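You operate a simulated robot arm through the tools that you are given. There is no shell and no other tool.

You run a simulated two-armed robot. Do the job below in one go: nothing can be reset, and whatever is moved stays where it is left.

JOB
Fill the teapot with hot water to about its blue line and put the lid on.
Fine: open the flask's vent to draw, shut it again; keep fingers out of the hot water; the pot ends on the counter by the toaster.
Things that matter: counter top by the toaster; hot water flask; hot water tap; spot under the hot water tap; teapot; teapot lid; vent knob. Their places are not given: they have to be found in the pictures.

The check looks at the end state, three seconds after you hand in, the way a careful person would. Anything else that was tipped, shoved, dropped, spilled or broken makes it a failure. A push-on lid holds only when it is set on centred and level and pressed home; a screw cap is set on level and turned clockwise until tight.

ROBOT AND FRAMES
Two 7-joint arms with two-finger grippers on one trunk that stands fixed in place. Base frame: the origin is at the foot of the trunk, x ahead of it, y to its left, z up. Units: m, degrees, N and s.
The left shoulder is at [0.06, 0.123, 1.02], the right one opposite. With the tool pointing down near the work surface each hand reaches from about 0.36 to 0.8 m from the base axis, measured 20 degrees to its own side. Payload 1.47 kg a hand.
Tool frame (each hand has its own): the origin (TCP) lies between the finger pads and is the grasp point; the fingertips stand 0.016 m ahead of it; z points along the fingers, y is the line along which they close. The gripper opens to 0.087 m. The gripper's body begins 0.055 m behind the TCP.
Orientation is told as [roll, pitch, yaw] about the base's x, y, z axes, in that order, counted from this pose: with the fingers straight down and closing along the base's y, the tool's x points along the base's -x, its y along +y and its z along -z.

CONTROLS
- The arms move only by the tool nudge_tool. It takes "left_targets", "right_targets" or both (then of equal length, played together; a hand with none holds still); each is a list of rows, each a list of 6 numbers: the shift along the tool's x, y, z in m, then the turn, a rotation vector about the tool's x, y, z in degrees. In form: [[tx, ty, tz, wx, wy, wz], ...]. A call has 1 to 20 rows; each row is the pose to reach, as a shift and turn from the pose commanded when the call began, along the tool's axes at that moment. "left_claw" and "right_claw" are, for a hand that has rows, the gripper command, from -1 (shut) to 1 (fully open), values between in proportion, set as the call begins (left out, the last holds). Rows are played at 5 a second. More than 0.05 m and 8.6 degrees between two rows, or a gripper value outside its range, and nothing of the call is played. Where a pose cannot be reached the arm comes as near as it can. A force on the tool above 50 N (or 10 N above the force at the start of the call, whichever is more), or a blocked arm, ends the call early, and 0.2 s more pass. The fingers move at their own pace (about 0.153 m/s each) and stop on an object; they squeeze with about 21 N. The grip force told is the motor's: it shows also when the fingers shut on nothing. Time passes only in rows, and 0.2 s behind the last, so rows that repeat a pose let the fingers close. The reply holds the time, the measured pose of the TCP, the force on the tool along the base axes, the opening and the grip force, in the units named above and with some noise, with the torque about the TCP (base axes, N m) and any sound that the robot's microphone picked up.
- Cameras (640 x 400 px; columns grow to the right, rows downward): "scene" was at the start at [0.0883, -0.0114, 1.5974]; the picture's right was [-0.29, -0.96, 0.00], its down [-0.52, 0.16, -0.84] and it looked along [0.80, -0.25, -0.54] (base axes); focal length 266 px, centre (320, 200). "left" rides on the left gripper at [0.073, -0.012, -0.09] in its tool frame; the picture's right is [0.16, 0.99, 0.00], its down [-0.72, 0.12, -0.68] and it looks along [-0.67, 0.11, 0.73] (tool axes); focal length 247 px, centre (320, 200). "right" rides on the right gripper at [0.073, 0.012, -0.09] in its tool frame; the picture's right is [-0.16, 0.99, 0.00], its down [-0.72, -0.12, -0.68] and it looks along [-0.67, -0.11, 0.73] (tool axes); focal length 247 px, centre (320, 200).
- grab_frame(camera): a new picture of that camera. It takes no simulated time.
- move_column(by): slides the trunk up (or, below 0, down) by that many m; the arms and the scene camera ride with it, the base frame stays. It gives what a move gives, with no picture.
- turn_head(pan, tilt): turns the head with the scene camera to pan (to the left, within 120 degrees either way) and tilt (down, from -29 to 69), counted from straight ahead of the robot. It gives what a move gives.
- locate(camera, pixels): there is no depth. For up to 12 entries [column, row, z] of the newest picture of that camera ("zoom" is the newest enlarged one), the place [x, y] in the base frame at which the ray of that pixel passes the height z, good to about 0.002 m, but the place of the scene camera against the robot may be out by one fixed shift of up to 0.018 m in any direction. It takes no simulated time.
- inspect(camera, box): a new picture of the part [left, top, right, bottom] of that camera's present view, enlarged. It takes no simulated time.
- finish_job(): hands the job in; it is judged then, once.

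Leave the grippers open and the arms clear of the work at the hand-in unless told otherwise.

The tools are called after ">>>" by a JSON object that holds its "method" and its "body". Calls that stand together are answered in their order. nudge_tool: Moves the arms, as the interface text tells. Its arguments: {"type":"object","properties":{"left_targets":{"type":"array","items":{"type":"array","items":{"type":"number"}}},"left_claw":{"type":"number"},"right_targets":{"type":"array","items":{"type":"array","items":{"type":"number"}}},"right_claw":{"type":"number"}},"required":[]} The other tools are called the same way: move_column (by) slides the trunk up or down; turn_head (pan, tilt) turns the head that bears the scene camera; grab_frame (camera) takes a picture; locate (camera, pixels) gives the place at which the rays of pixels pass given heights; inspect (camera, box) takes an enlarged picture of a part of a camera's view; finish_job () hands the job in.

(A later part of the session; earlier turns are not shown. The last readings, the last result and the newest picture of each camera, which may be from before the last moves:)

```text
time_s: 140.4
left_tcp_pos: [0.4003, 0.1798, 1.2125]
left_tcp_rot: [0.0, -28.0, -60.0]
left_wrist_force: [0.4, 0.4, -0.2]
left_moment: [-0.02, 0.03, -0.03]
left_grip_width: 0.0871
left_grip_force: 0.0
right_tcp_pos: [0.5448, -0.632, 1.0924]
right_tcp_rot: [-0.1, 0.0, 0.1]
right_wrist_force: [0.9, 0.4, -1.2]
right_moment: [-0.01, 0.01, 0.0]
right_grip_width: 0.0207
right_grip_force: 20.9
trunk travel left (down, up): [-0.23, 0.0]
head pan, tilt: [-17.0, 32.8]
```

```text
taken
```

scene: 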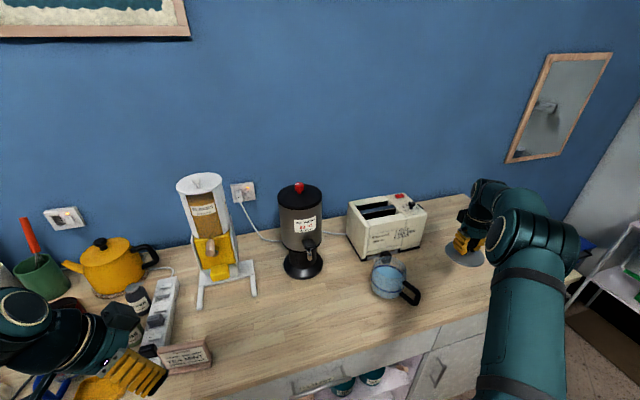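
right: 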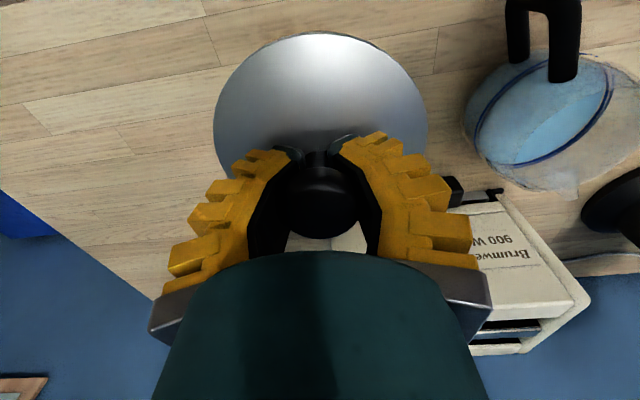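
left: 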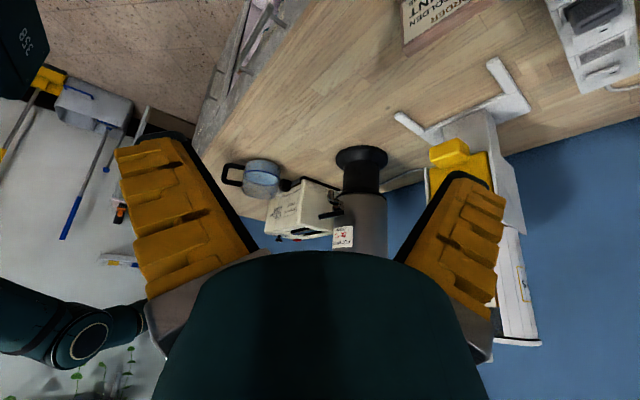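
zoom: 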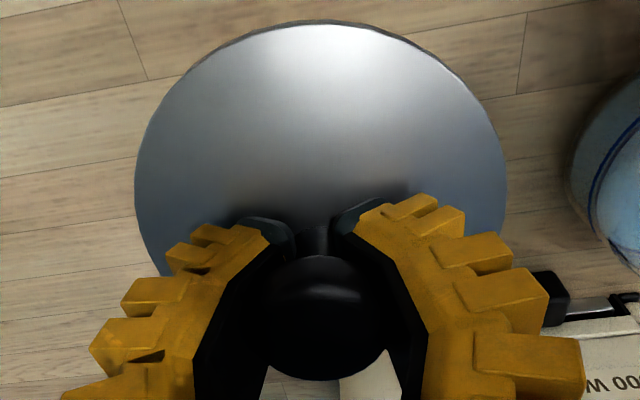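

The lid hangs level. The pot is visible in the right camera near (550,120), so I'll zoom there to measure its rim.

>>> {"method": "inspect", "body": {"camera": "right", "box": [440, 0, 640, 210]}}

>>> {"method": "inspect", "body": {"camera": "left", "box": [215, 145, 295, 215]}}

>>> {"method": "inspect", "body": {"camera": "scene", "box": [355, 245, 430, 315]}}

```text
1.90 times, centred on (540, 105) of right
```

zoom: 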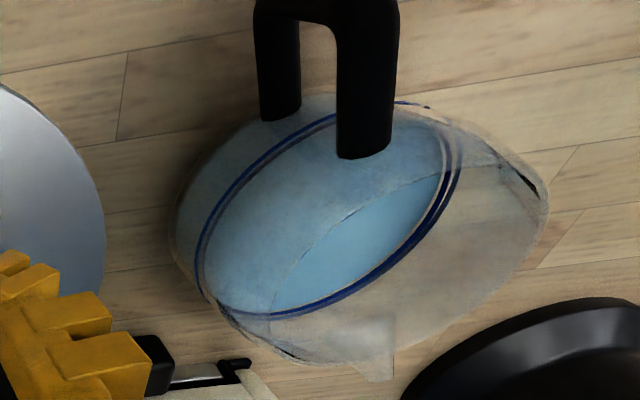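

```text
5.71 times, centred on (255, 180) of left
```

zoom: 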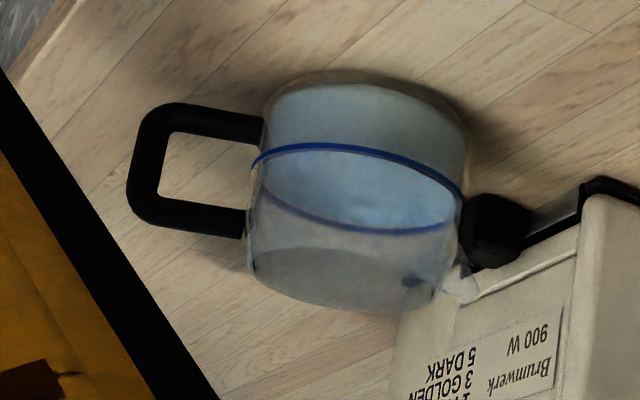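

```text
5.71 times, centred on (392, 280) of scene
```

zoom: 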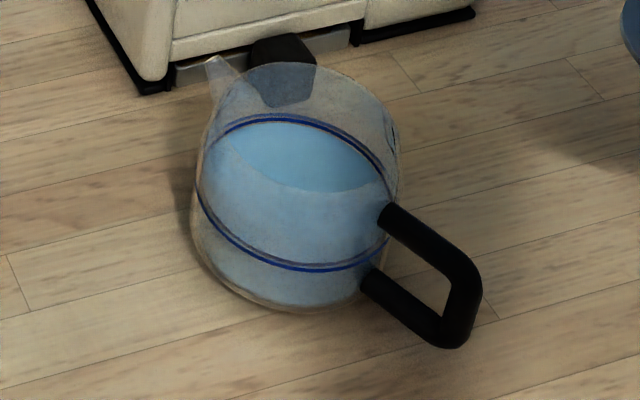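

I'll use the blue ring (z≈0.954) to fix the pot's axis from three cameras.

>>> {"method": "locate", "body": {"camera": "right", "pixels": [[545.2, 108.7, 0.954], [474.9, 134.5, 0.954], [614, 78.8, 0.954], [579, 54, 0.954], [514, 167, 0.954]]}}

>>> {"method": "locate", "body": {"camera": "scene", "pixels": [[383.6, 265, 0.954], [388.5, 292.3, 0.954], [370.5, 278.8, 0.954], [405, 282.6, 0.954], [450.6, 287.4, 0.91]]}}

>>> {"method": "locate", "body": {"camera": "left", "pixels": [[243.1, 173, 0.954], [280, 178.6, 0.954], [256.8, 170.2, 0.954], [266.4, 186, 0.954]]}}

```text
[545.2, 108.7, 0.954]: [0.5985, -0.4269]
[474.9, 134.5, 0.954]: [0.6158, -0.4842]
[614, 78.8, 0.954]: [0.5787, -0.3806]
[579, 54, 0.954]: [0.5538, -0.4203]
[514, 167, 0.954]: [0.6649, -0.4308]
```

```text
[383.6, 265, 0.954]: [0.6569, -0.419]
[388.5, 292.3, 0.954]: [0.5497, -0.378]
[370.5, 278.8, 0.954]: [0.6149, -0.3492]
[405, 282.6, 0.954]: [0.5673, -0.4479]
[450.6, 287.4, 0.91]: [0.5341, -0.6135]
```

```text
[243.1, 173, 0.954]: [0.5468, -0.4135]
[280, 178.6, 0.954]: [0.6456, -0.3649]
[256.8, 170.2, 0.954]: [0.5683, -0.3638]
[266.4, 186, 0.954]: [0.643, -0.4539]
```

From these views the pot axis is at about (0.611,-0.426). I'll carry the lid level to above the pot at the present height, then refine by comparing lid and rim directly.

>>> {"method": "nudge_tool", "body": {"right_targets": [[-0.004, 0.012, 0, 0, 0, 0], [-0.012, 0.037, 0, 0, 0, 0], [-0.022, 0.067, 0, 0, 0, 0], [-0.032, 0.098, 0, 0, 0, 0], [-0.042, 0.13, 0, 0, 0, 0], [-0.052, 0.16, 0, 0, 0, 0], [-0.06, 0.185, 0, 0, 0, 0], [-0.065, 0.2, 0, 0, 0, 0], [-0.067, 0.206, 0, 0, 0, 0], [-0.067, 0.206, 0, 0, 0, 0]]}}

>>> {"method": "inspect", "body": {"camera": "scene", "box": [340, 210, 440, 310]}}

>>> {"method": "inspect", "body": {"camera": "left", "box": [200, 140, 320, 250]}}

>>> {"method": "grab_frame", "body": {"camera": "right"}}

```text
time_s: 142.6
left_tcp_pos: [0.3988, 0.1797, 1.2117]
left_tcp_rot: [0.0, -28.0, -60.0]
left_wrist_force: [0.3, 0.2, 0.6]
left_moment: [0.0, 0.0, 0.02]
left_grip_width: 0.0871
left_grip_force: 0.0
right_tcp_pos: [0.6121, -0.4261, 1.0942]
right_tcp_rot: [0.0, 0.1, 0.1]
right_wrist_force: [0.2, 0.4, -0.5]
right_moment: [0.04, 0.0, -0.03]
right_grip_width: 0.0205
right_grip_force: 21.0
trunk travel left (down, up): [-0.23, 0.0]
head pan, tilt: [-17.0, 32.8]
```

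```text
4.00 times, centred on (390, 260) of scene
```

zoom: 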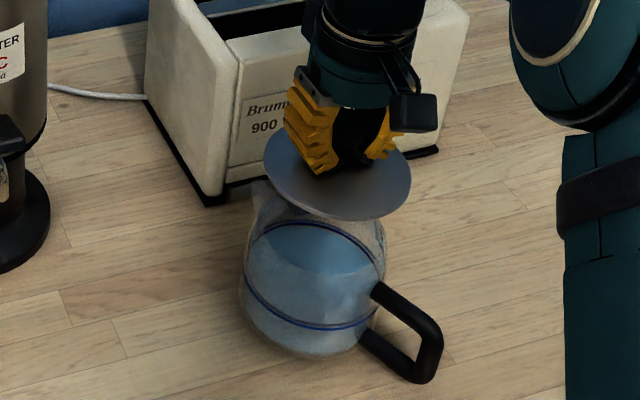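

```text
3.64 times, centred on (260, 195) of left
```

zoom: 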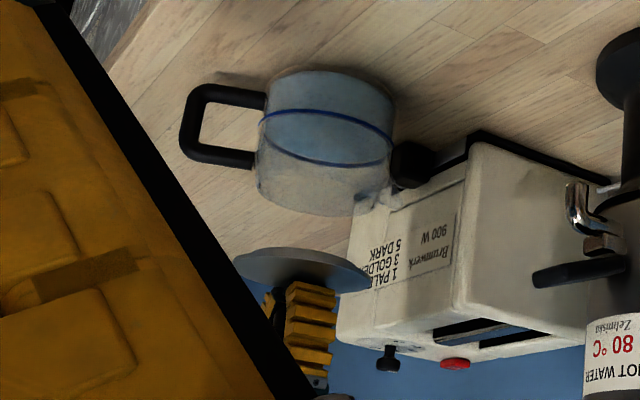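

```text
taken
```

right: 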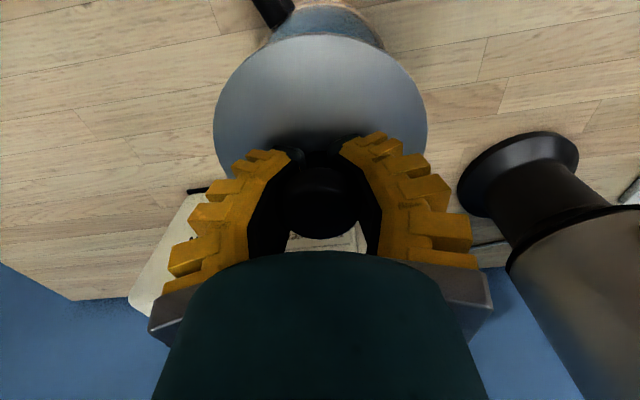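

The lid is above the pot. I'll lower to a hover with the lid about 15 mm above the rim and compare closely.

>>> {"method": "nudge_tool", "body": {"right_targets": [[0, 0, 0.015, 0, 0, 0], [0, 0, 0.03, 0, 0, 0], [0, 0, 0.04, 0, 0, 0], [0, 0, 0.04, 0, 0, 0]]}}

>>> {"method": "inspect", "body": {"camera": "scene", "box": [355, 225, 430, 295]}}

>>> {"method": "inspect", "body": {"camera": "left", "box": [215, 150, 305, 230]}}

>>> {"method": "inspect", "body": {"camera": "right", "box": [190, 0, 450, 200]}}

```text
time_s: 143.6
left_tcp_pos: [0.3993, 0.1805, 1.2115]
left_tcp_rot: [0.0, -28.0, -60.0]
left_wrist_force: [-0.5, 0.1, -0.2]
left_moment: [0.03, -0.02, -0.01]
left_grip_width: 0.087
left_grip_force: 0.1
right_tcp_pos: [0.6128, -0.4277, 1.0551]
right_tcp_rot: [0.0, -0.2, 0.1]
right_wrist_force: [-0.8, 0.1, -1.6]
right_moment: [-0.01, 0.02, 0.0]
right_grip_width: 0.0205
right_grip_force: 21.2
trunk travel left (down, up): [-0.23, 0.0]
head pan, tilt: [-17.0, 32.8]
```

```text
5.71 times, centred on (392, 260) of scene
```

zoom: 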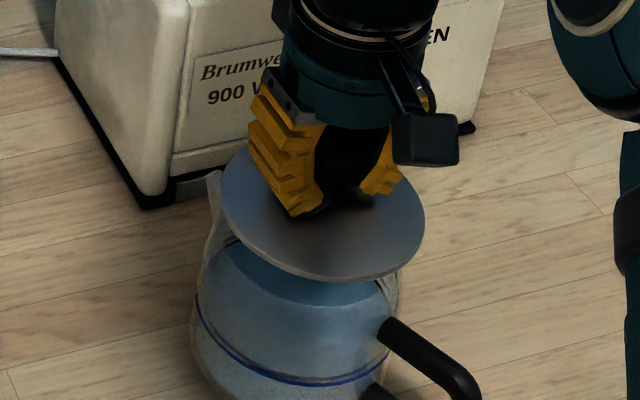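

```text
5.00 times, centred on (260, 190) of left
```

zoom: 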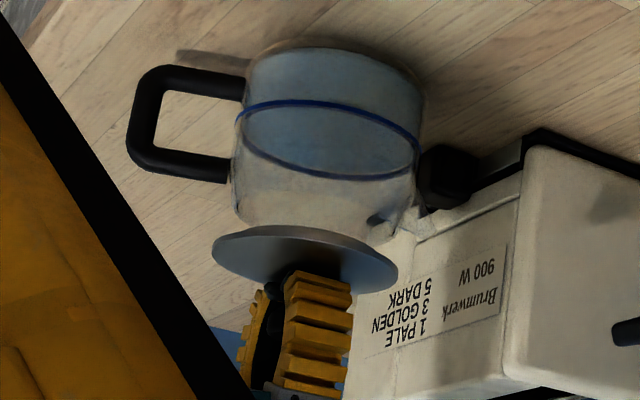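

```text
2.00 times, centred on (320, 100) of right
```

zoom: 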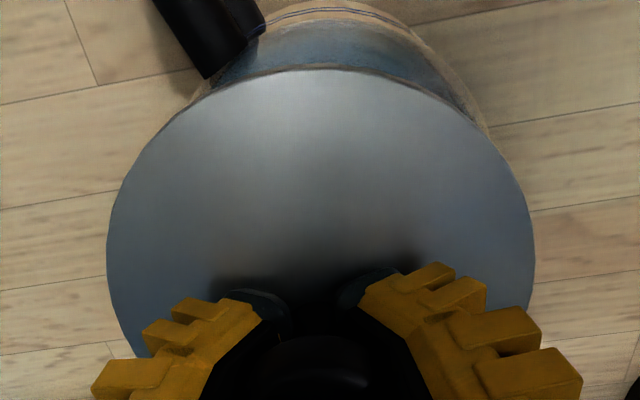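

I'll zoom more tightly to measure the lid ellipse and the pot ring in both views.

>>> {"method": "inspect", "body": {"camera": "left", "box": [235, 160, 300, 210]}}

>>> {"method": "inspect", "body": {"camera": "scene", "box": [365, 245, 420, 305]}}

```text
8.00 times, centred on (268, 185) of left
```

zoom: 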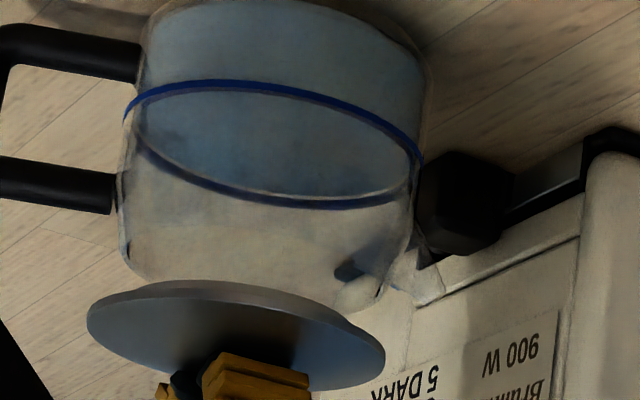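

```text
6.67 times, centred on (392, 275) of scene
```

zoom: 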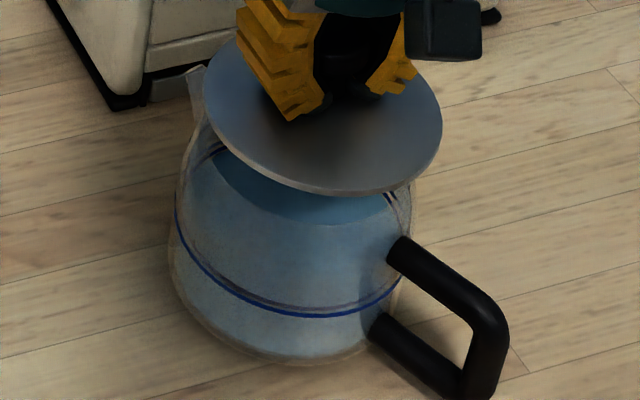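

Combining both views, the lid is about 4 mm too far in +x and 7 mm too far in -y relative to the pot axis, and the two heights agree. I'll shift by that and check again.

>>> {"method": "nudge_tool", "body": {"right_targets": [[0.002, 0.0037, 0, 0, 0, 0], [0.0038, 0.0073, 0, 0, 0, 0], [0.0038, 0.0073, 0, 0, 0, 0]]}}

>>> {"method": "inspect", "body": {"camera": "left", "box": [235, 160, 300, 210]}}

>>> {"method": "inspect", "body": {"camera": "scene", "box": [365, 245, 420, 305]}}

>>> {"method": "grab_frame", "body": {"camera": "right"}}

```text
time_s: 144.4
left_tcp_pos: [0.3987, 0.1801, 1.2118]
left_tcp_rot: [0.0, -27.9, -60.0]
left_wrist_force: [-0.4, -0.5, 0.3]
left_moment: [-0.01, -0.06, 0.02]
left_grip_width: 0.0868
left_grip_force: 0.1
right_tcp_pos: [0.6073, -0.4208, 1.0551]
right_tcp_rot: [0.0, 0.0, 0.1]
right_wrist_force: [0.6, -0.9, 0.2]
right_moment: [0.02, 0.0, -0.01]
right_grip_width: 0.0207
right_grip_force: 20.1
trunk travel left (down, up): [-0.23, 0.0]
head pan, tilt: [-17.0, 32.8]
```

```text
8.00 times, centred on (268, 185) of left
```

zoom: 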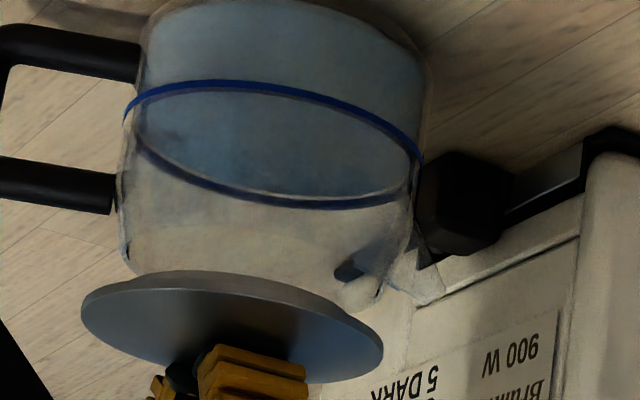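

```text
6.67 times, centred on (392, 275) of scene
```

zoom: 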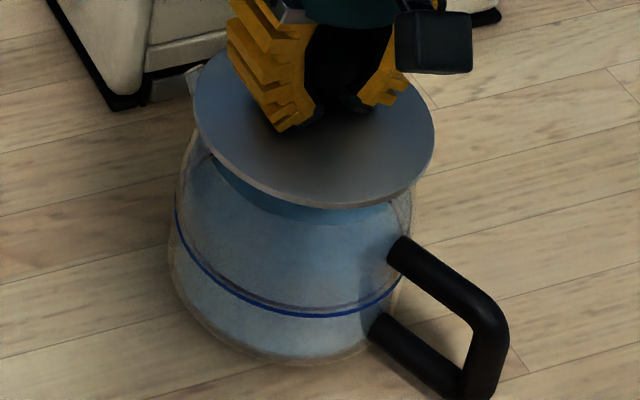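

```text
taken
```

right: 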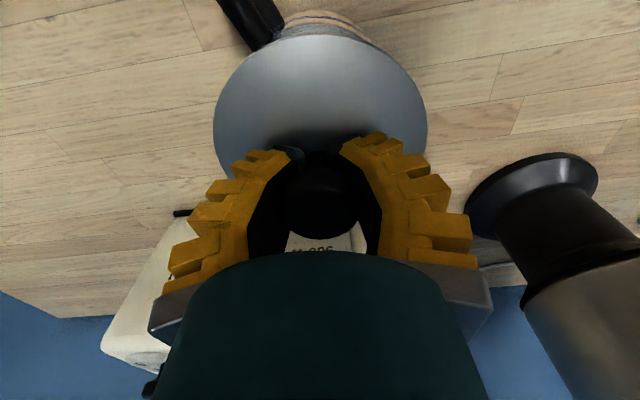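

I've refined the vectors: the lid is now about 3 mm short in x and 1 mm in y. I'll apply (+3.3,+1.3) mm and lower by 13 mm for a closer comparison.

>>> {"method": "nudge_tool", "body": {"right_targets": [[-0.0033, 0.0013, 0, 0, 0, 0], [-0.0033, 0.0013, 0.007, 0, 0, 0], [-0.0033, 0.0013, 0.013, 0, 0, 0], [-0.0033, 0.0013, 0.013, 0, 0, 0]]}}

>>> {"method": "inspect", "body": {"camera": "left", "box": [235, 160, 300, 210]}}

>>> {"method": "inspect", "body": {"camera": "scene", "box": [365, 245, 420, 305]}}

```text
time_s: 145.4
left_tcp_pos: [0.3998, 0.1788, 1.2123]
left_tcp_rot: [0.0, -28.0, -59.9]
left_wrist_force: [0.0, -0.1, -0.4]
left_moment: [0.0, 0.04, 0.0]
left_grip_width: 0.0867
left_grip_force: 0.1
right_tcp_pos: [0.6118, -0.4182, 1.0422]
right_tcp_rot: [0.0, -0.1, 0.1]
right_wrist_force: [-0.1, -0.3, -0.7]
right_moment: [-0.04, 0.0, 0.0]
right_grip_width: 0.0206
right_grip_force: 21.5
trunk travel left (down, up): [-0.23, 0.0]
head pan, tilt: [-17.0, 32.8]
```

```text
8.00 times, centred on (268, 185) of left
```

zoom: 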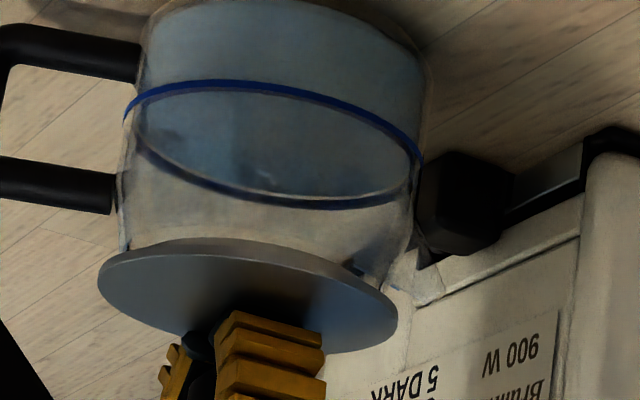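

```text
6.67 times, centred on (392, 275) of scene
```

zoom: 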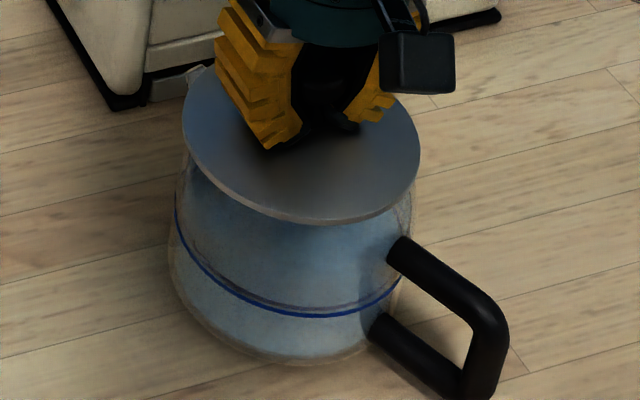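

The left view agrees within 0.5 mm. For the scene view I need the pot's side edges more precisely, so I'll zoom in on both sides.

>>> {"method": "inspect", "body": {"camera": "scene", "box": [364, 255, 384, 295]}}

>>> {"method": "inspect", "body": {"camera": "scene", "box": [395, 255, 415, 295]}}

```text
10.00 times, centred on (374, 275) of scene
```

zoom: 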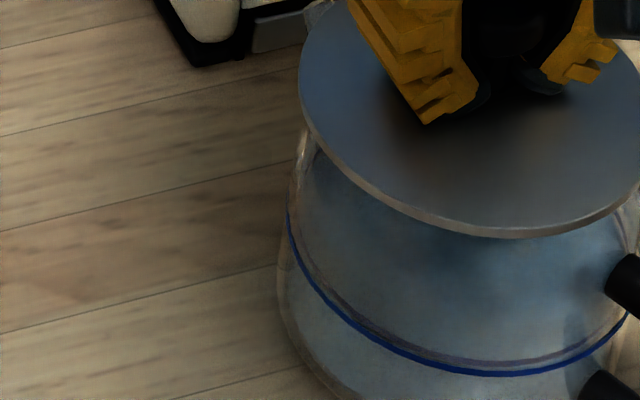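

```text
10.00 times, centred on (405, 275) of scene
```

zoom: 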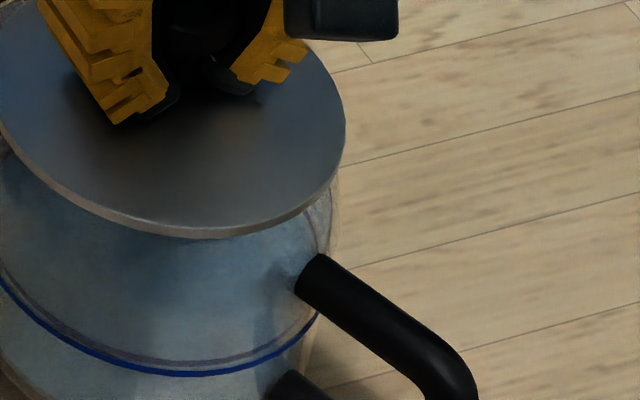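

The side edges give a ring centre at column 388.3, which means my last y-shift was too large. As an independent check I'll look at the ring's near arc in the right camera.

>>> {"method": "inspect", "body": {"camera": "right", "box": [220, 0, 420, 80]}}

```text
3.20 times, centred on (320, 40) of right
```

zoom: 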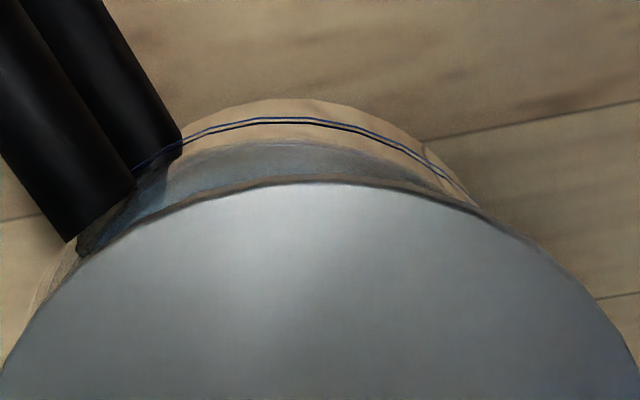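

The near arc gives a precise answer: the ring's symmetry axis is at zoom column 286 against 320 for the lid, so the pot axis lies 6.5 mm to -y and about 2.5 mm to +x of the lid. I'll correct by that and check again.

>>> {"method": "nudge_tool", "body": {"right_targets": [[-0.0011, -0.0033, 0, 0, 0, 0], [-0.0022, -0.0066, 0, 0, 0, 0], [-0.0022, -0.0066, 0, 0, 0, 0]]}}

>>> {"method": "inspect", "body": {"camera": "right", "box": [220, 0, 420, 80]}}

>>> {"method": "inspect", "body": {"camera": "left", "box": [235, 160, 300, 210]}}

>>> {"method": "inspect", "body": {"camera": "scene", "box": [365, 245, 420, 305]}}

```text
time_s: 146.2
left_tcp_pos: [0.3985, 0.1789, 1.2117]
left_tcp_rot: [0.0, -28.0, -60.0]
left_wrist_force: [1.2, 0.2, 0.2]
left_moment: [-0.02, 0.03, 0.0]
left_grip_width: 0.087
left_grip_force: 0.0
right_tcp_pos: [0.6136, -0.4231, 1.0414]
right_tcp_rot: [-0.1, 0.1, 0.1]
right_wrist_force: [-0.9, -0.2, -1.5]
right_moment: [0.03, -0.02, 0.01]
right_grip_width: 0.0203
right_grip_force: 21.3
trunk travel left (down, up): [-0.23, 0.0]
head pan, tilt: [-17.0, 32.8]
```

```text
3.20 times, centred on (320, 40) of right
```

zoom: 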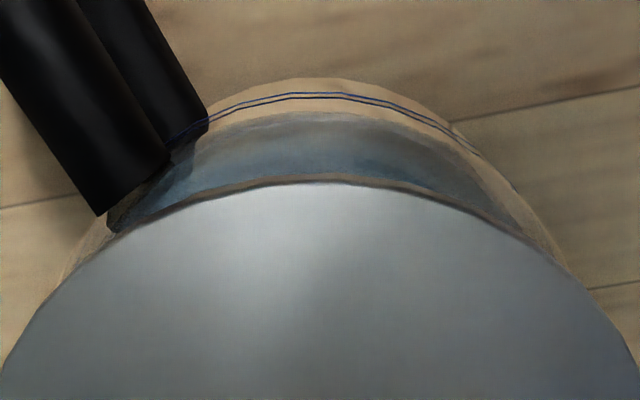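

```text
8.00 times, centred on (268, 185) of left
```

zoom: 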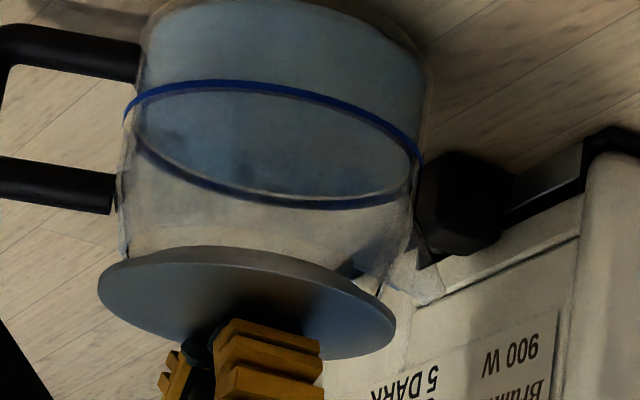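

```text
6.67 times, centred on (392, 275) of scene
```

zoom: 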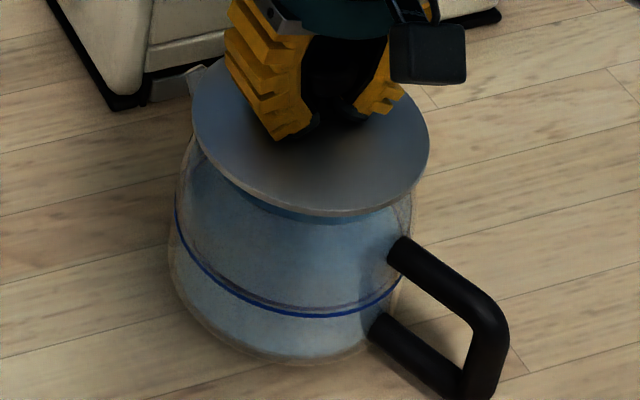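

It's centred within about 1 mm in all three views. I'll shift 1 mm more in -y and lower slowly towards the rim.

>>> {"method": "nudge_tool", "body": {"right_targets": [[0, -0.001, 0.002, 0, 0, 0], [0, -0.001, 0.004, 0, 0, 0], [0, -0.001, 0.006, 0, 0, 0], [0, -0.001, 0.008, 0, 0, 0], [0, -0.001, 0.009, 0, 0, 0], [0, -0.001, 0.009, 0, 0, 0]]}}

>>> {"method": "inspect", "body": {"camera": "left", "box": [235, 160, 300, 210]}}

```text
time_s: 147.6
left_tcp_pos: [0.3993, 0.1808, 1.2124]
left_tcp_rot: [0.1, -28.1, -60.0]
left_wrist_force: [-0.3, -0.2, 0.7]
left_moment: [-0.01, 0.01, 0.01]
left_grip_width: 0.0867
left_grip_force: 0.0
right_tcp_pos: [0.6131, -0.4247, 1.0344]
right_tcp_rot: [0.0, -0.1, 0.1]
right_wrist_force: [-0.9, 0.6, -0.4]
right_moment: [-0.05, -0.02, 0.05]
right_grip_width: 0.0202
right_grip_force: 20.8
trunk travel left (down, up): [-0.23, 0.0]
head pan, tilt: [-17.0, 32.8]
```

```text
8.00 times, centred on (268, 185) of left
```

zoom: 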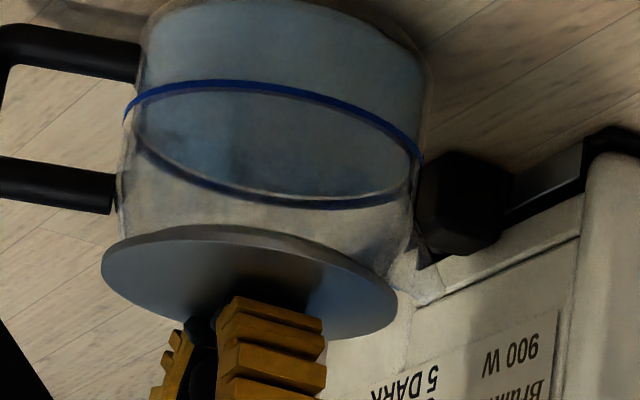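

There's no contact yet, so I'll lower 4 mm more in 1 mm steps.

>>> {"method": "nudge_tool", "body": {"right_targets": [[0, 0, 0.001, 0, 0, 0], [0, 0, 0.002, 0, 0, 0], [0, 0, 0.003, 0, 0, 0], [0, 0, 0.004, 0, 0, 0], [0, 0, 0.004, 0, 0, 0]]}}

>>> {"method": "inspect", "body": {"camera": "left", "box": [235, 160, 300, 210]}}

>>> {"method": "inspect", "body": {"camera": "scene", "box": [365, 245, 420, 305]}}

```text
time_s: 148.8
left_tcp_pos: [0.3996, 0.1803, 1.211]
left_tcp_rot: [0.0, -28.0, -60.0]
left_wrist_force: [-0.7, -0.4, 0.3]
left_moment: [-0.03, -0.02, 0.0]
left_grip_width: 0.0871
left_grip_force: 0.0
right_tcp_pos: [0.6129, -0.4237, 1.0293]
right_tcp_rot: [0.0, -0.1, 0.0]
right_wrist_force: [0.5, -0.1, 2.0]
right_moment: [-0.02, -0.18, 0.02]
right_grip_width: 0.0201
right_grip_force: 20.9
trunk travel left (down, up): [-0.23, 0.0]
head pan, tilt: [-17.0, 32.8]
```

```text
8.00 times, centred on (268, 185) of left
```

zoom: 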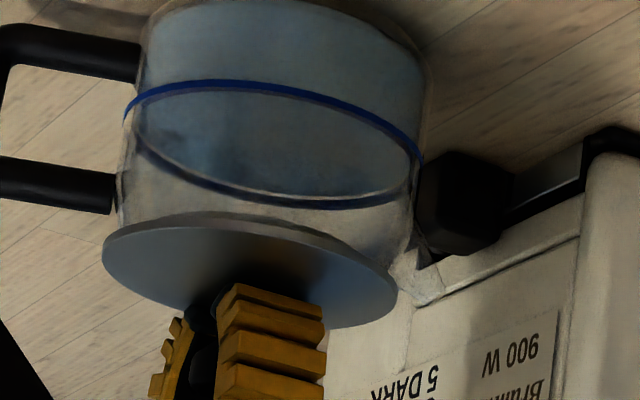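

```text
6.67 times, centred on (392, 275) of scene
```

zoom: 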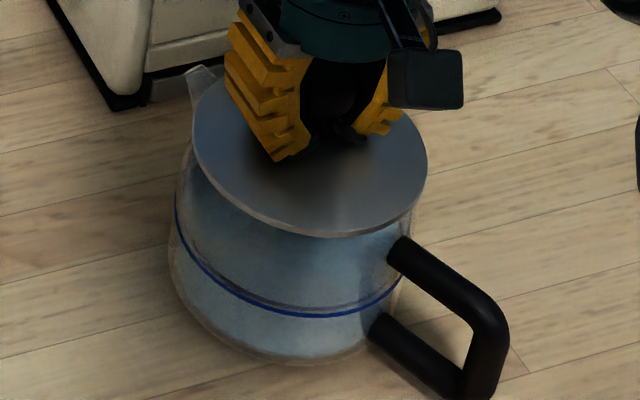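

First contact shows 2 N, slightly on the far side, and the lid is centred in both views. I'll lower 2 mm more and read the force.

>>> {"method": "nudge_tool", "body": {"right_targets": [[0, 0, 0.001, 0, 0, 0], [0, 0, 0.002, 0, 0, 0], [0, 0, 0.002, 0, 0, 0]]}}

>>> {"method": "inspect", "body": {"camera": "left", "box": [240, 170, 290, 205]}}

>>> {"method": "inspect", "body": {"camera": "right", "box": [220, 0, 420, 80]}}

```text
time_s: 149.6
left_tcp_pos: [0.3989, 0.1804, 1.2131]
left_tcp_rot: [-0.1, -28.1, -60.0]
left_wrist_force: [-0.2, 0.7, 0.4]
left_moment: [-0.01, 0.02, -0.01]
left_grip_width: 0.0872
left_grip_force: 0.1
right_tcp_pos: [0.6135, -0.4246, 1.0287]
right_tcp_rot: [0.0, -0.1, 0.1]
right_wrist_force: [-2.8, 2.5, 8.0]
right_moment: [-0.02, -0.29, 0.05]
right_grip_width: 0.0203
right_grip_force: 21.0
trunk travel left (down, up): [-0.23, 0.0]
head pan, tilt: [-17.0, 32.8]
```

```text
11.43 times, centred on (265, 188) of left
```

zoom: 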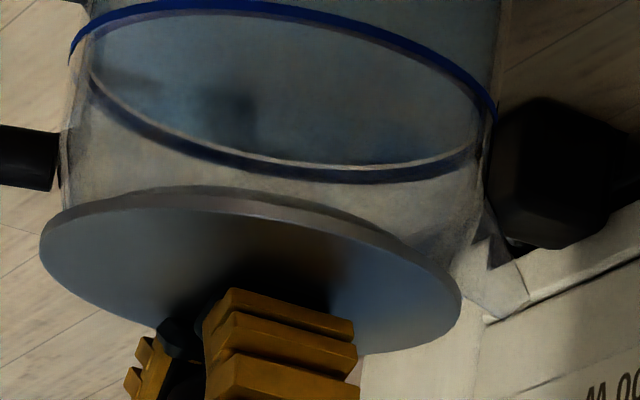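

```text
3.20 times, centred on (320, 40) of right
```

zoom: 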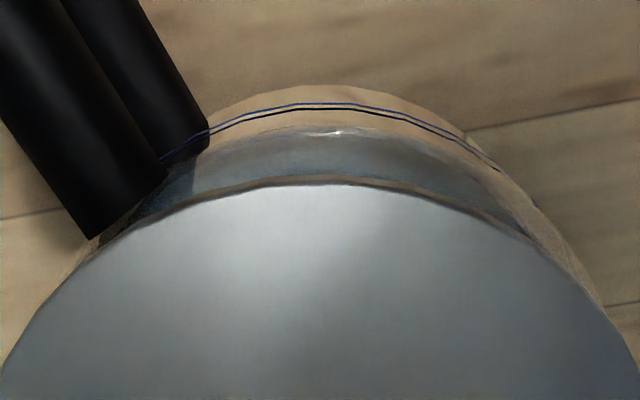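

Contact force is on the far side (My -0.29, Fx -2.8, Fy +2.5), so the lid is slightly too far forward and right. I'll raise 3 mm, shift 2 mm back and 1 mm left, then lower again.

>>> {"method": "nudge_tool", "body": {"right_targets": [[0, 0, -0.003, 0, 0, 0], [0.002, 0.001, -0.003, 0, 0, 0], [0.002, 0.001, -0.001, 0, 0, 0], [0.002, 0.001, 0, 0, 0, 0], [0.002, 0.001, 0, 0, 0, 0]]}}

```text
time_s: 150.8
left_tcp_pos: [0.3983, 0.1799, 1.2116]
left_tcp_rot: [0.0, -28.1, -60.0]
left_wrist_force: [-0.6, -0.5, -0.9]
left_moment: [-0.01, 0.01, 0.03]
left_grip_width: 0.0869
left_grip_force: 0.0
right_tcp_pos: [0.6113, -0.4234, 1.0266]
right_tcp_rot: [-0.1, -0.1, 0.1]
right_wrist_force: [4.6, -1.5, 8.7]
right_moment: [-0.06, -0.18, 0.05]
right_grip_width: 0.0203
right_grip_force: 20.5
trunk travel left (down, up): [-0.23, 0.0]
head pan, tilt: [-17.0, 32.8]
```

Now the contact is nearly even (centre of force about 6 mm from the axis) and the lid sits 2 mm lower, so the plug has entered the opening. I'll relieve the +x side load by 0.8 mm and lower 2 mm more.

>>> {"method": "nudge_tool", "body": {"right_targets": [[-0.0008, -0.0003, 0, 0, 0, 0], [-0.0008, -0.0003, 0.001, 0, 0, 0], [-0.0008, -0.0003, 0.002, 0, 0, 0], [-0.0008, -0.0003, 0.002, 0, 0, 0]]}}

>>> {"method": "inspect", "body": {"camera": "left", "box": [240, 170, 290, 205]}}

>>> {"method": "inspect", "body": {"camera": "scene", "box": [365, 245, 420, 305]}}

```text
time_s: 151.8
left_tcp_pos: [0.3985, 0.1806, 1.2131]
left_tcp_rot: [0.1, -27.9, -60.1]
left_wrist_force: [0.3, -0.4, -0.6]
left_moment: [0.03, 0.02, 0.01]
left_grip_width: 0.0871
left_grip_force: 0.1
right_tcp_pos: [0.61, -0.424, 1.0271]
right_tcp_rot: [-0.2, -0.3, 0.1]
right_wrist_force: [4.6, -1.0, 21.7]
right_moment: [0.01, -0.05, -0.01]
right_grip_width: 0.0204
right_grip_force: 21.4
trunk travel left (down, up): [-0.23, 0.0]
head pan, tilt: [-17.0, 32.8]
```

```text
11.43 times, centred on (265, 188) of left
```

zoom: 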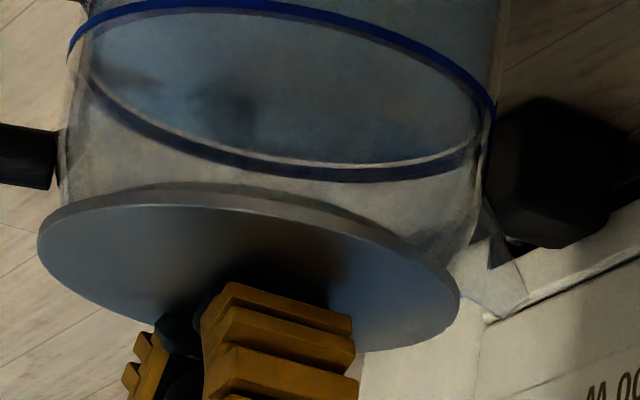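

```text
6.67 times, centred on (392, 275) of scene
```

zoom: 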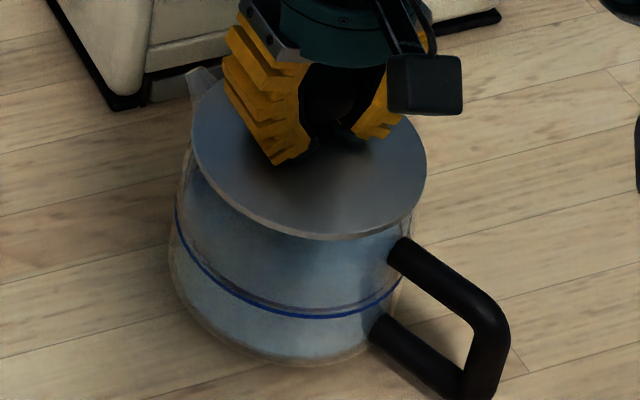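

Fz is 22 N with almost zero moment, so contact is even and the lid is sitting squarely. I'll press harder, another 3 mm of command, to push it home, watching z and sound.

>>> {"method": "nudge_tool", "body": {"right_targets": [[0, 0, 0.001, 0, 0, 0], [0, 0, 0.002, 0, 0, 0], [0, 0, 0.003, 0, 0, 0], [0, 0, 0.003, 0, 0, 0]]}}

>>> {"method": "inspect", "body": {"camera": "left", "box": [240, 170, 290, 205]}}

```text
time_s: 152.8
left_tcp_pos: [0.3979, 0.1821, 1.2118]
left_tcp_rot: [-0.1, -28.0, -60.1]
left_wrist_force: [0.4, 1.0, -0.6]
left_moment: [-0.01, 0.0, -0.02]
left_grip_width: 0.0872
left_grip_force: 0.1
right_tcp_pos: [0.6111, -0.423, 1.0267]
right_tcp_rot: [-0.1, -0.4, 0.0]
right_wrist_force: [4.8, 1.0, 35.9]
right_moment: [0.05, 0.01, 0.03]
right_grip_width: 0.0202
right_grip_force: 20.9
trunk travel left (down, up): [-0.23, 0.0]
head pan, tilt: [-17.0, 32.8]
```

```text
11.43 times, centred on (265, 188) of left
```

zoom: 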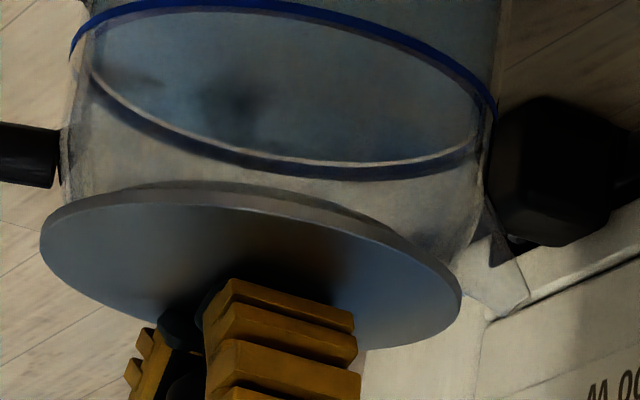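

At 36 N the lid didn't drop further. I need to see whether the plate is flush on the rim, so I'll zoom in on the interface.

>>> {"method": "inspect", "body": {"camera": "left", "box": [240, 178, 268, 198]}}

>>> {"method": "inspect", "body": {"camera": "left", "box": [262, 180, 290, 200]}}

>>> {"method": "inspect", "body": {"camera": "scene", "box": [366, 258, 392, 282]}}

>>> {"method": "inspect", "body": {"camera": "scene", "box": [388, 262, 414, 286]}}

```text
16.00 times, centred on (254, 188) of left
```

zoom: 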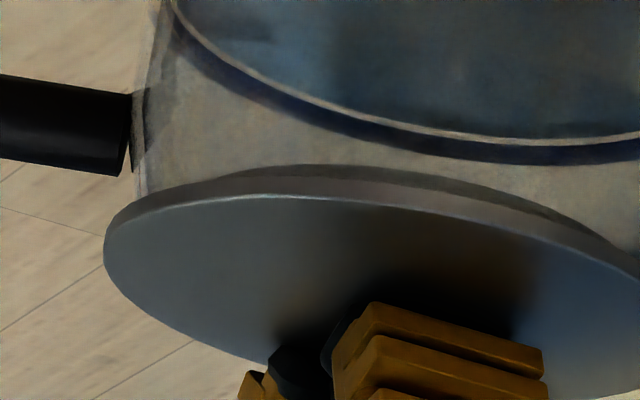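

```text
16.00 times, centred on (276, 190) of left
```

zoom: 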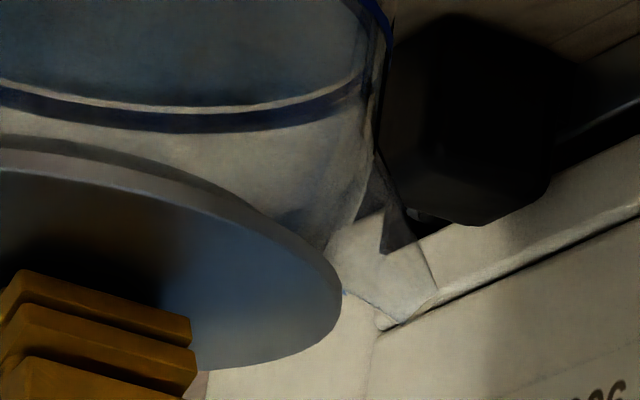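

```text
16.00 times, centred on (379, 270) of scene
```

zoom: 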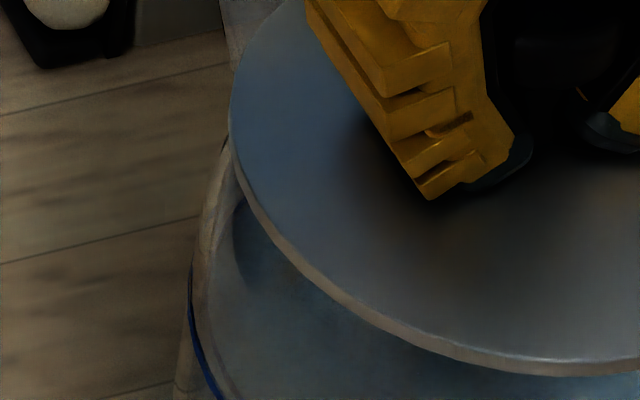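

```text
16.00 times, centred on (401, 274) of scene
```

zoom: 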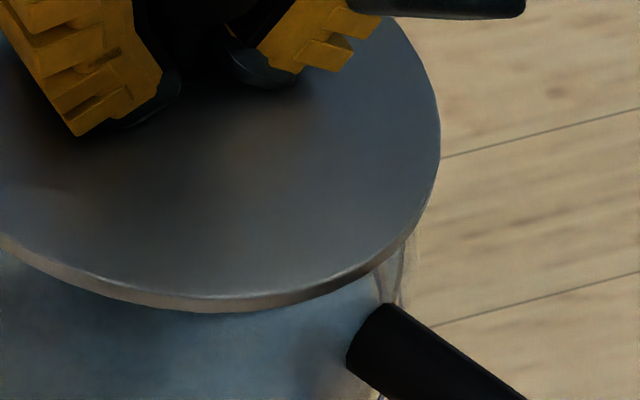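

The walls meet the plate with no gap, and the plug ring shows through the glass inside the rim, so the lid appears seated. I'll press a little more, up to about 45 N, to be sure it's home.

>>> {"method": "nudge_tool", "body": {"right_targets": [[0, 0, 0.001, 0, 0, 0], [0, 0, 0.0018, 0, 0, 0], [0, 0, 0.0018, 0, 0, 0]]}}

>>> {"method": "inspect", "body": {"camera": "left", "box": [240, 178, 268, 198]}}

```text
time_s: 153.6
left_tcp_pos: [0.3971, 0.1818, 1.2122]
left_tcp_rot: [0.0, -28.2, -60.0]
left_wrist_force: [0.6, -0.1, -0.4]
left_moment: [0.02, -0.03, 0.01]
left_grip_width: 0.087
left_grip_force: 0.1
right_tcp_pos: [0.6106, -0.4235, 1.0251]
right_tcp_rot: [-0.2, -0.5, 0.2]
right_wrist_force: [7.2, 0.9, 42.2]
right_moment: [0.13, 0.02, 0.03]
right_grip_width: 0.0205
right_grip_force: 21.0
trunk travel left (down, up): [-0.23, 0.0]
head pan, tilt: [-17.0, 32.8]
```

```text
16.00 times, centred on (254, 188) of left
```

zoom: 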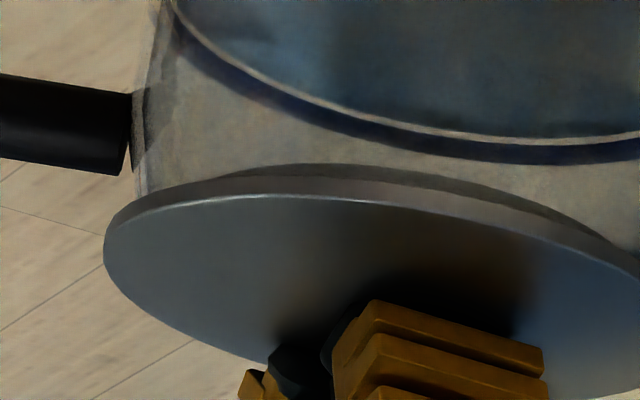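

The lid doesn't move under 42 N and the contact is even, so it's home. I'll ease the pressing force to a few newtons before letting go.

>>> {"method": "nudge_tool", "body": {"right_targets": [[0, 0, -0.0015, 0, 0, 0], [0, 0, -0.003, 0, 0, 0], [0, 0, -0.0045, 0, 0, 0], [0, 0, -0.0045, 0, 0, 0]]}}

```text
time_s: 154.6
left_tcp_pos: [0.3984, 0.1801, 1.2124]
left_tcp_rot: [0.0, -28.0, -60.1]
left_wrist_force: [-0.3, 0.4, 0.5]
left_moment: [0.05, -0.02, 0.03]
left_grip_width: 0.0872
left_grip_force: 0.1
right_tcp_pos: [0.6106, -0.4245, 1.0264]
right_tcp_rot: [0.0, 0.0, 0.1]
right_wrist_force: [4.0, -1.1, 28.0]
right_moment: [0.04, -0.11, 0.02]
right_grip_width: 0.02
right_grip_force: 21.0
trunk travel left (down, up): [-0.23, 0.0]
head pan, tilt: [-17.0, 32.8]
```

There's still 28 N on it, so I'll ease 6 mm more.

>>> {"method": "nudge_tool", "body": {"right_targets": [[0, 0, -0.002, 0, 0, 0], [0, 0, -0.004, 0, 0, 0], [0, 0, -0.004, 0, 0, 0]]}}

```text
time_s: 155.4
left_tcp_pos: [0.3988, 0.1809, 1.2116]
left_tcp_rot: [0.0, -27.9, -60.1]
left_wrist_force: [-0.7, 0.7, 1.3]
left_moment: [-0.04, 0.02, 0.01]
left_grip_width: 0.087
left_grip_force: 0.0
right_tcp_pos: [0.6113, -0.4235, 1.0264]
right_tcp_rot: [0.1, 0.1, 0.0]
right_wrist_force: [4.5, -1.3, 9.4]
right_moment: [-0.03, -0.14, 0.02]
right_grip_width: 0.0193
right_grip_force: 20.9
trunk travel left (down, up): [-0.23, 0.0]
head pan, tilt: [-17.0, 32.8]
```

It's at 9 N now. I'll open the fingers.

>>> {"method": "nudge_tool", "body": {"right_targets": [[0, 0, 0, 0, 0, 0], [0, 0, 0, 0, 0, 0], [0, 0, 0, 0, 0, 0]], "right_claw": 0.3}}

>>> {"method": "grab_frame", "body": {"camera": "right"}}

>>> {"method": "inspect", "body": {"camera": "left", "box": [235, 160, 300, 210]}}

```text
time_s: 156.2
left_tcp_pos: [0.4, 0.1802, 1.2122]
left_tcp_rot: [0.0, -28.0, -60.0]
left_wrist_force: [-0.7, -0.3, 0.4]
left_moment: [-0.01, 0.0, 0.01]
left_grip_width: 0.087
left_grip_force: 0.1
right_tcp_pos: [0.6117, -0.4241, 1.0266]
right_tcp_rot: [0.0, 0.0, 0.2]
right_wrist_force: [-0.4, 0.2, 0.0]
right_moment: [0.02, 0.0, 0.04]
right_grip_width: 0.0613
right_grip_force: 3.4
trunk travel left (down, up): [-0.23, 0.0]
head pan, tilt: [-17.0, 32.8]
```

```text
taken
```

right: 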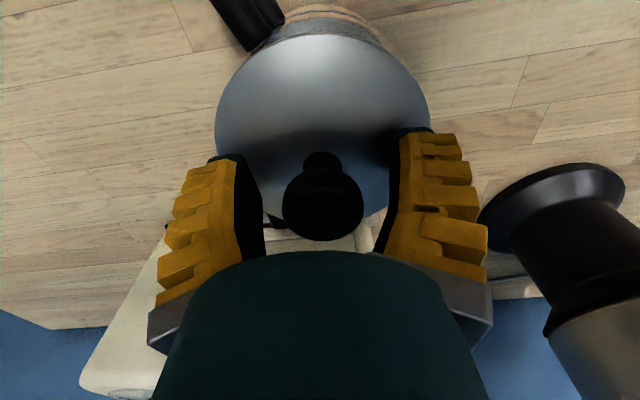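

```text
8.00 times, centred on (268, 185) of left
```

zoom: 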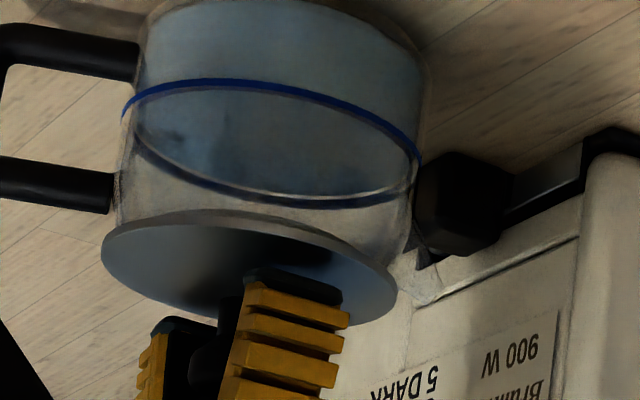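

The lid stays in place with zero force on the hand. I'll raise the hand straight up.

>>> {"method": "nudge_tool", "body": {"right_targets": [[0, 0, -0.01, 0, 0, 0], [0, 0, -0.025, 0, 0, 0], [0, 0, -0.045, 0, 0, 0], [0, 0, -0.07, 0, 0, 0], [0, 0, -0.1, 0, 0, 0]], "right_claw": 0.5}}

>>> {"method": "grab_frame", "body": {"camera": "right"}}

>>> {"method": "inspect", "body": {"camera": "left", "box": [235, 160, 300, 210]}}

>>> {"method": "inspect", "body": {"camera": "scene", "box": [360, 235, 425, 305]}}

```text
time_s: 157.4
left_tcp_pos: [0.3993, 0.1793, 1.2129]
left_tcp_rot: [0.1, -28.0, -60.1]
left_wrist_force: [-0.1, 1.0, -0.9]
left_moment: [-0.03, -0.04, 0.01]
left_grip_width: 0.0871
left_grip_force: 0.1
right_tcp_pos: [0.6125, -0.4235, 1.1287]
right_tcp_rot: [0.0, 0.0, 0.2]
right_wrist_force: [-0.7, 0.5, 0.1]
right_moment: [0.03, -0.02, -0.03]
right_grip_width: 0.0693
right_grip_force: 3.0
trunk travel left (down, up): [-0.23, 0.0]
head pan, tilt: [-17.0, 32.8]
```

```text
taken
```

right: 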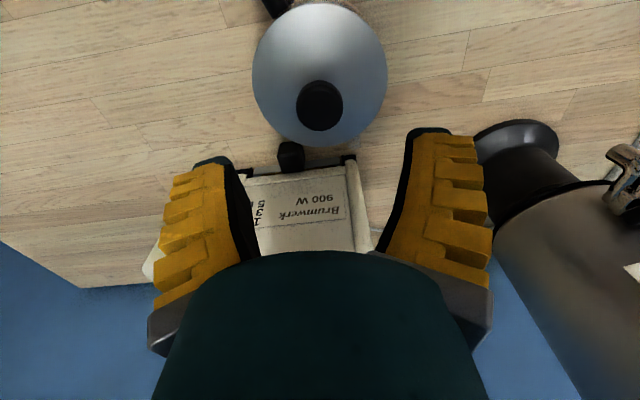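

```text
8.00 times, centred on (268, 185) of left
```

zoom: 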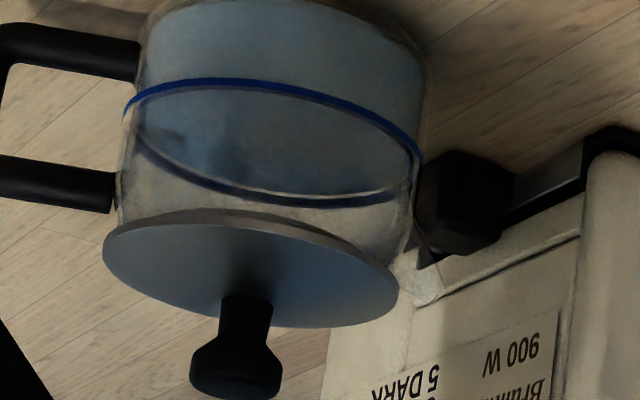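

```text
5.71 times, centred on (392, 270) of scene
```

zoom: 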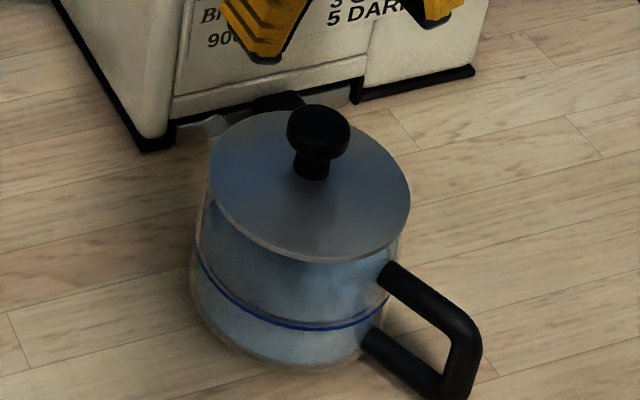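

The lid sits level and centred. Its plate is 16.9 px above the blue ring, and the open rim measured 16.8 px, so it's down at rim level. To be sure it's pressed home I'll close the fingers and press once more on the knob's top centre.

>>> {"method": "nudge_tool", "body": {"right_targets": [[0, 0, 0, 0, 0, 0], [0, 0, 0, 0, 0, 0], [0, 0, 0.02, 0, 0, 0], [0, 0, 0.04, 0, 0, 0], [0, 0, 0.055, 0, 0, 0], [0, 0, 0.06, 0, 0, 0], [0, 0, 0.06, 0, 0, 0]], "right_claw": -1}}

>>> {"method": "grab_frame", "body": {"camera": "right"}}

>>> {"method": "inspect", "body": {"camera": "left", "box": [235, 170, 300, 230]}}

```text
time_s: 159.0
left_tcp_pos: [0.399, 0.1801, 1.2127]
left_tcp_rot: [-0.1, -27.9, -59.8]
left_wrist_force: [-0.1, -0.4, -0.7]
left_moment: [-0.02, 0.0, -0.01]
left_grip_width: 0.0872
left_grip_force: 0.0
right_tcp_pos: [0.6129, -0.4244, 1.0672]
right_tcp_rot: [0.0, 0.0, 0.1]
right_wrist_force: [0.5, 0.8, -0.1]
right_moment: [0.02, -0.01, 0.0]
right_grip_width: 0.0
right_grip_force: 21.2
trunk travel left (down, up): [-0.23, 0.0]
head pan, tilt: [-17.0, 32.8]
```

```text
taken
```

right: 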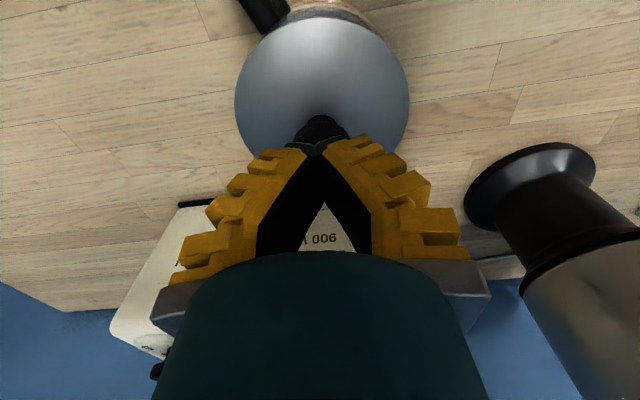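

```text
6.67 times, centred on (268, 200) of left
```

zoom: 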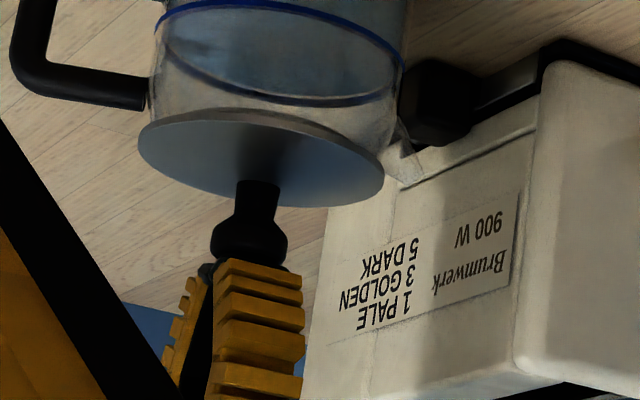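

The fingertips are right over the knob's top. I'll press down gently.

>>> {"method": "nudge_tool", "body": {"right_targets": [[0, 0, 0.003, 0, 0, 0], [0, 0, 0.006, 0, 0, 0], [0, 0, 0.009, 0, 0, 0], [0, 0, 0.009, 0, 0, 0]]}}

```text
time_s: 160.0
left_tcp_pos: [0.3988, 0.1807, 1.2115]
left_tcp_rot: [0.1, -28.2, -60.1]
left_wrist_force: [-0.2, 0.5, -0.2]
left_moment: [-0.02, -0.01, -0.02]
left_grip_width: 0.0871
left_grip_force: 0.0
right_tcp_pos: [0.6125, -0.4241, 1.0604]
right_tcp_rot: [-0.1, -0.3, 0.2]
right_wrist_force: [5.7, -1.5, 17.5]
right_moment: [-0.01, -0.06, -0.01]
right_grip_width: 0.006
right_grip_force: 20.9
trunk travel left (down, up): [-0.23, 0.0]
head pan, tilt: [-17.0, 32.8]
```

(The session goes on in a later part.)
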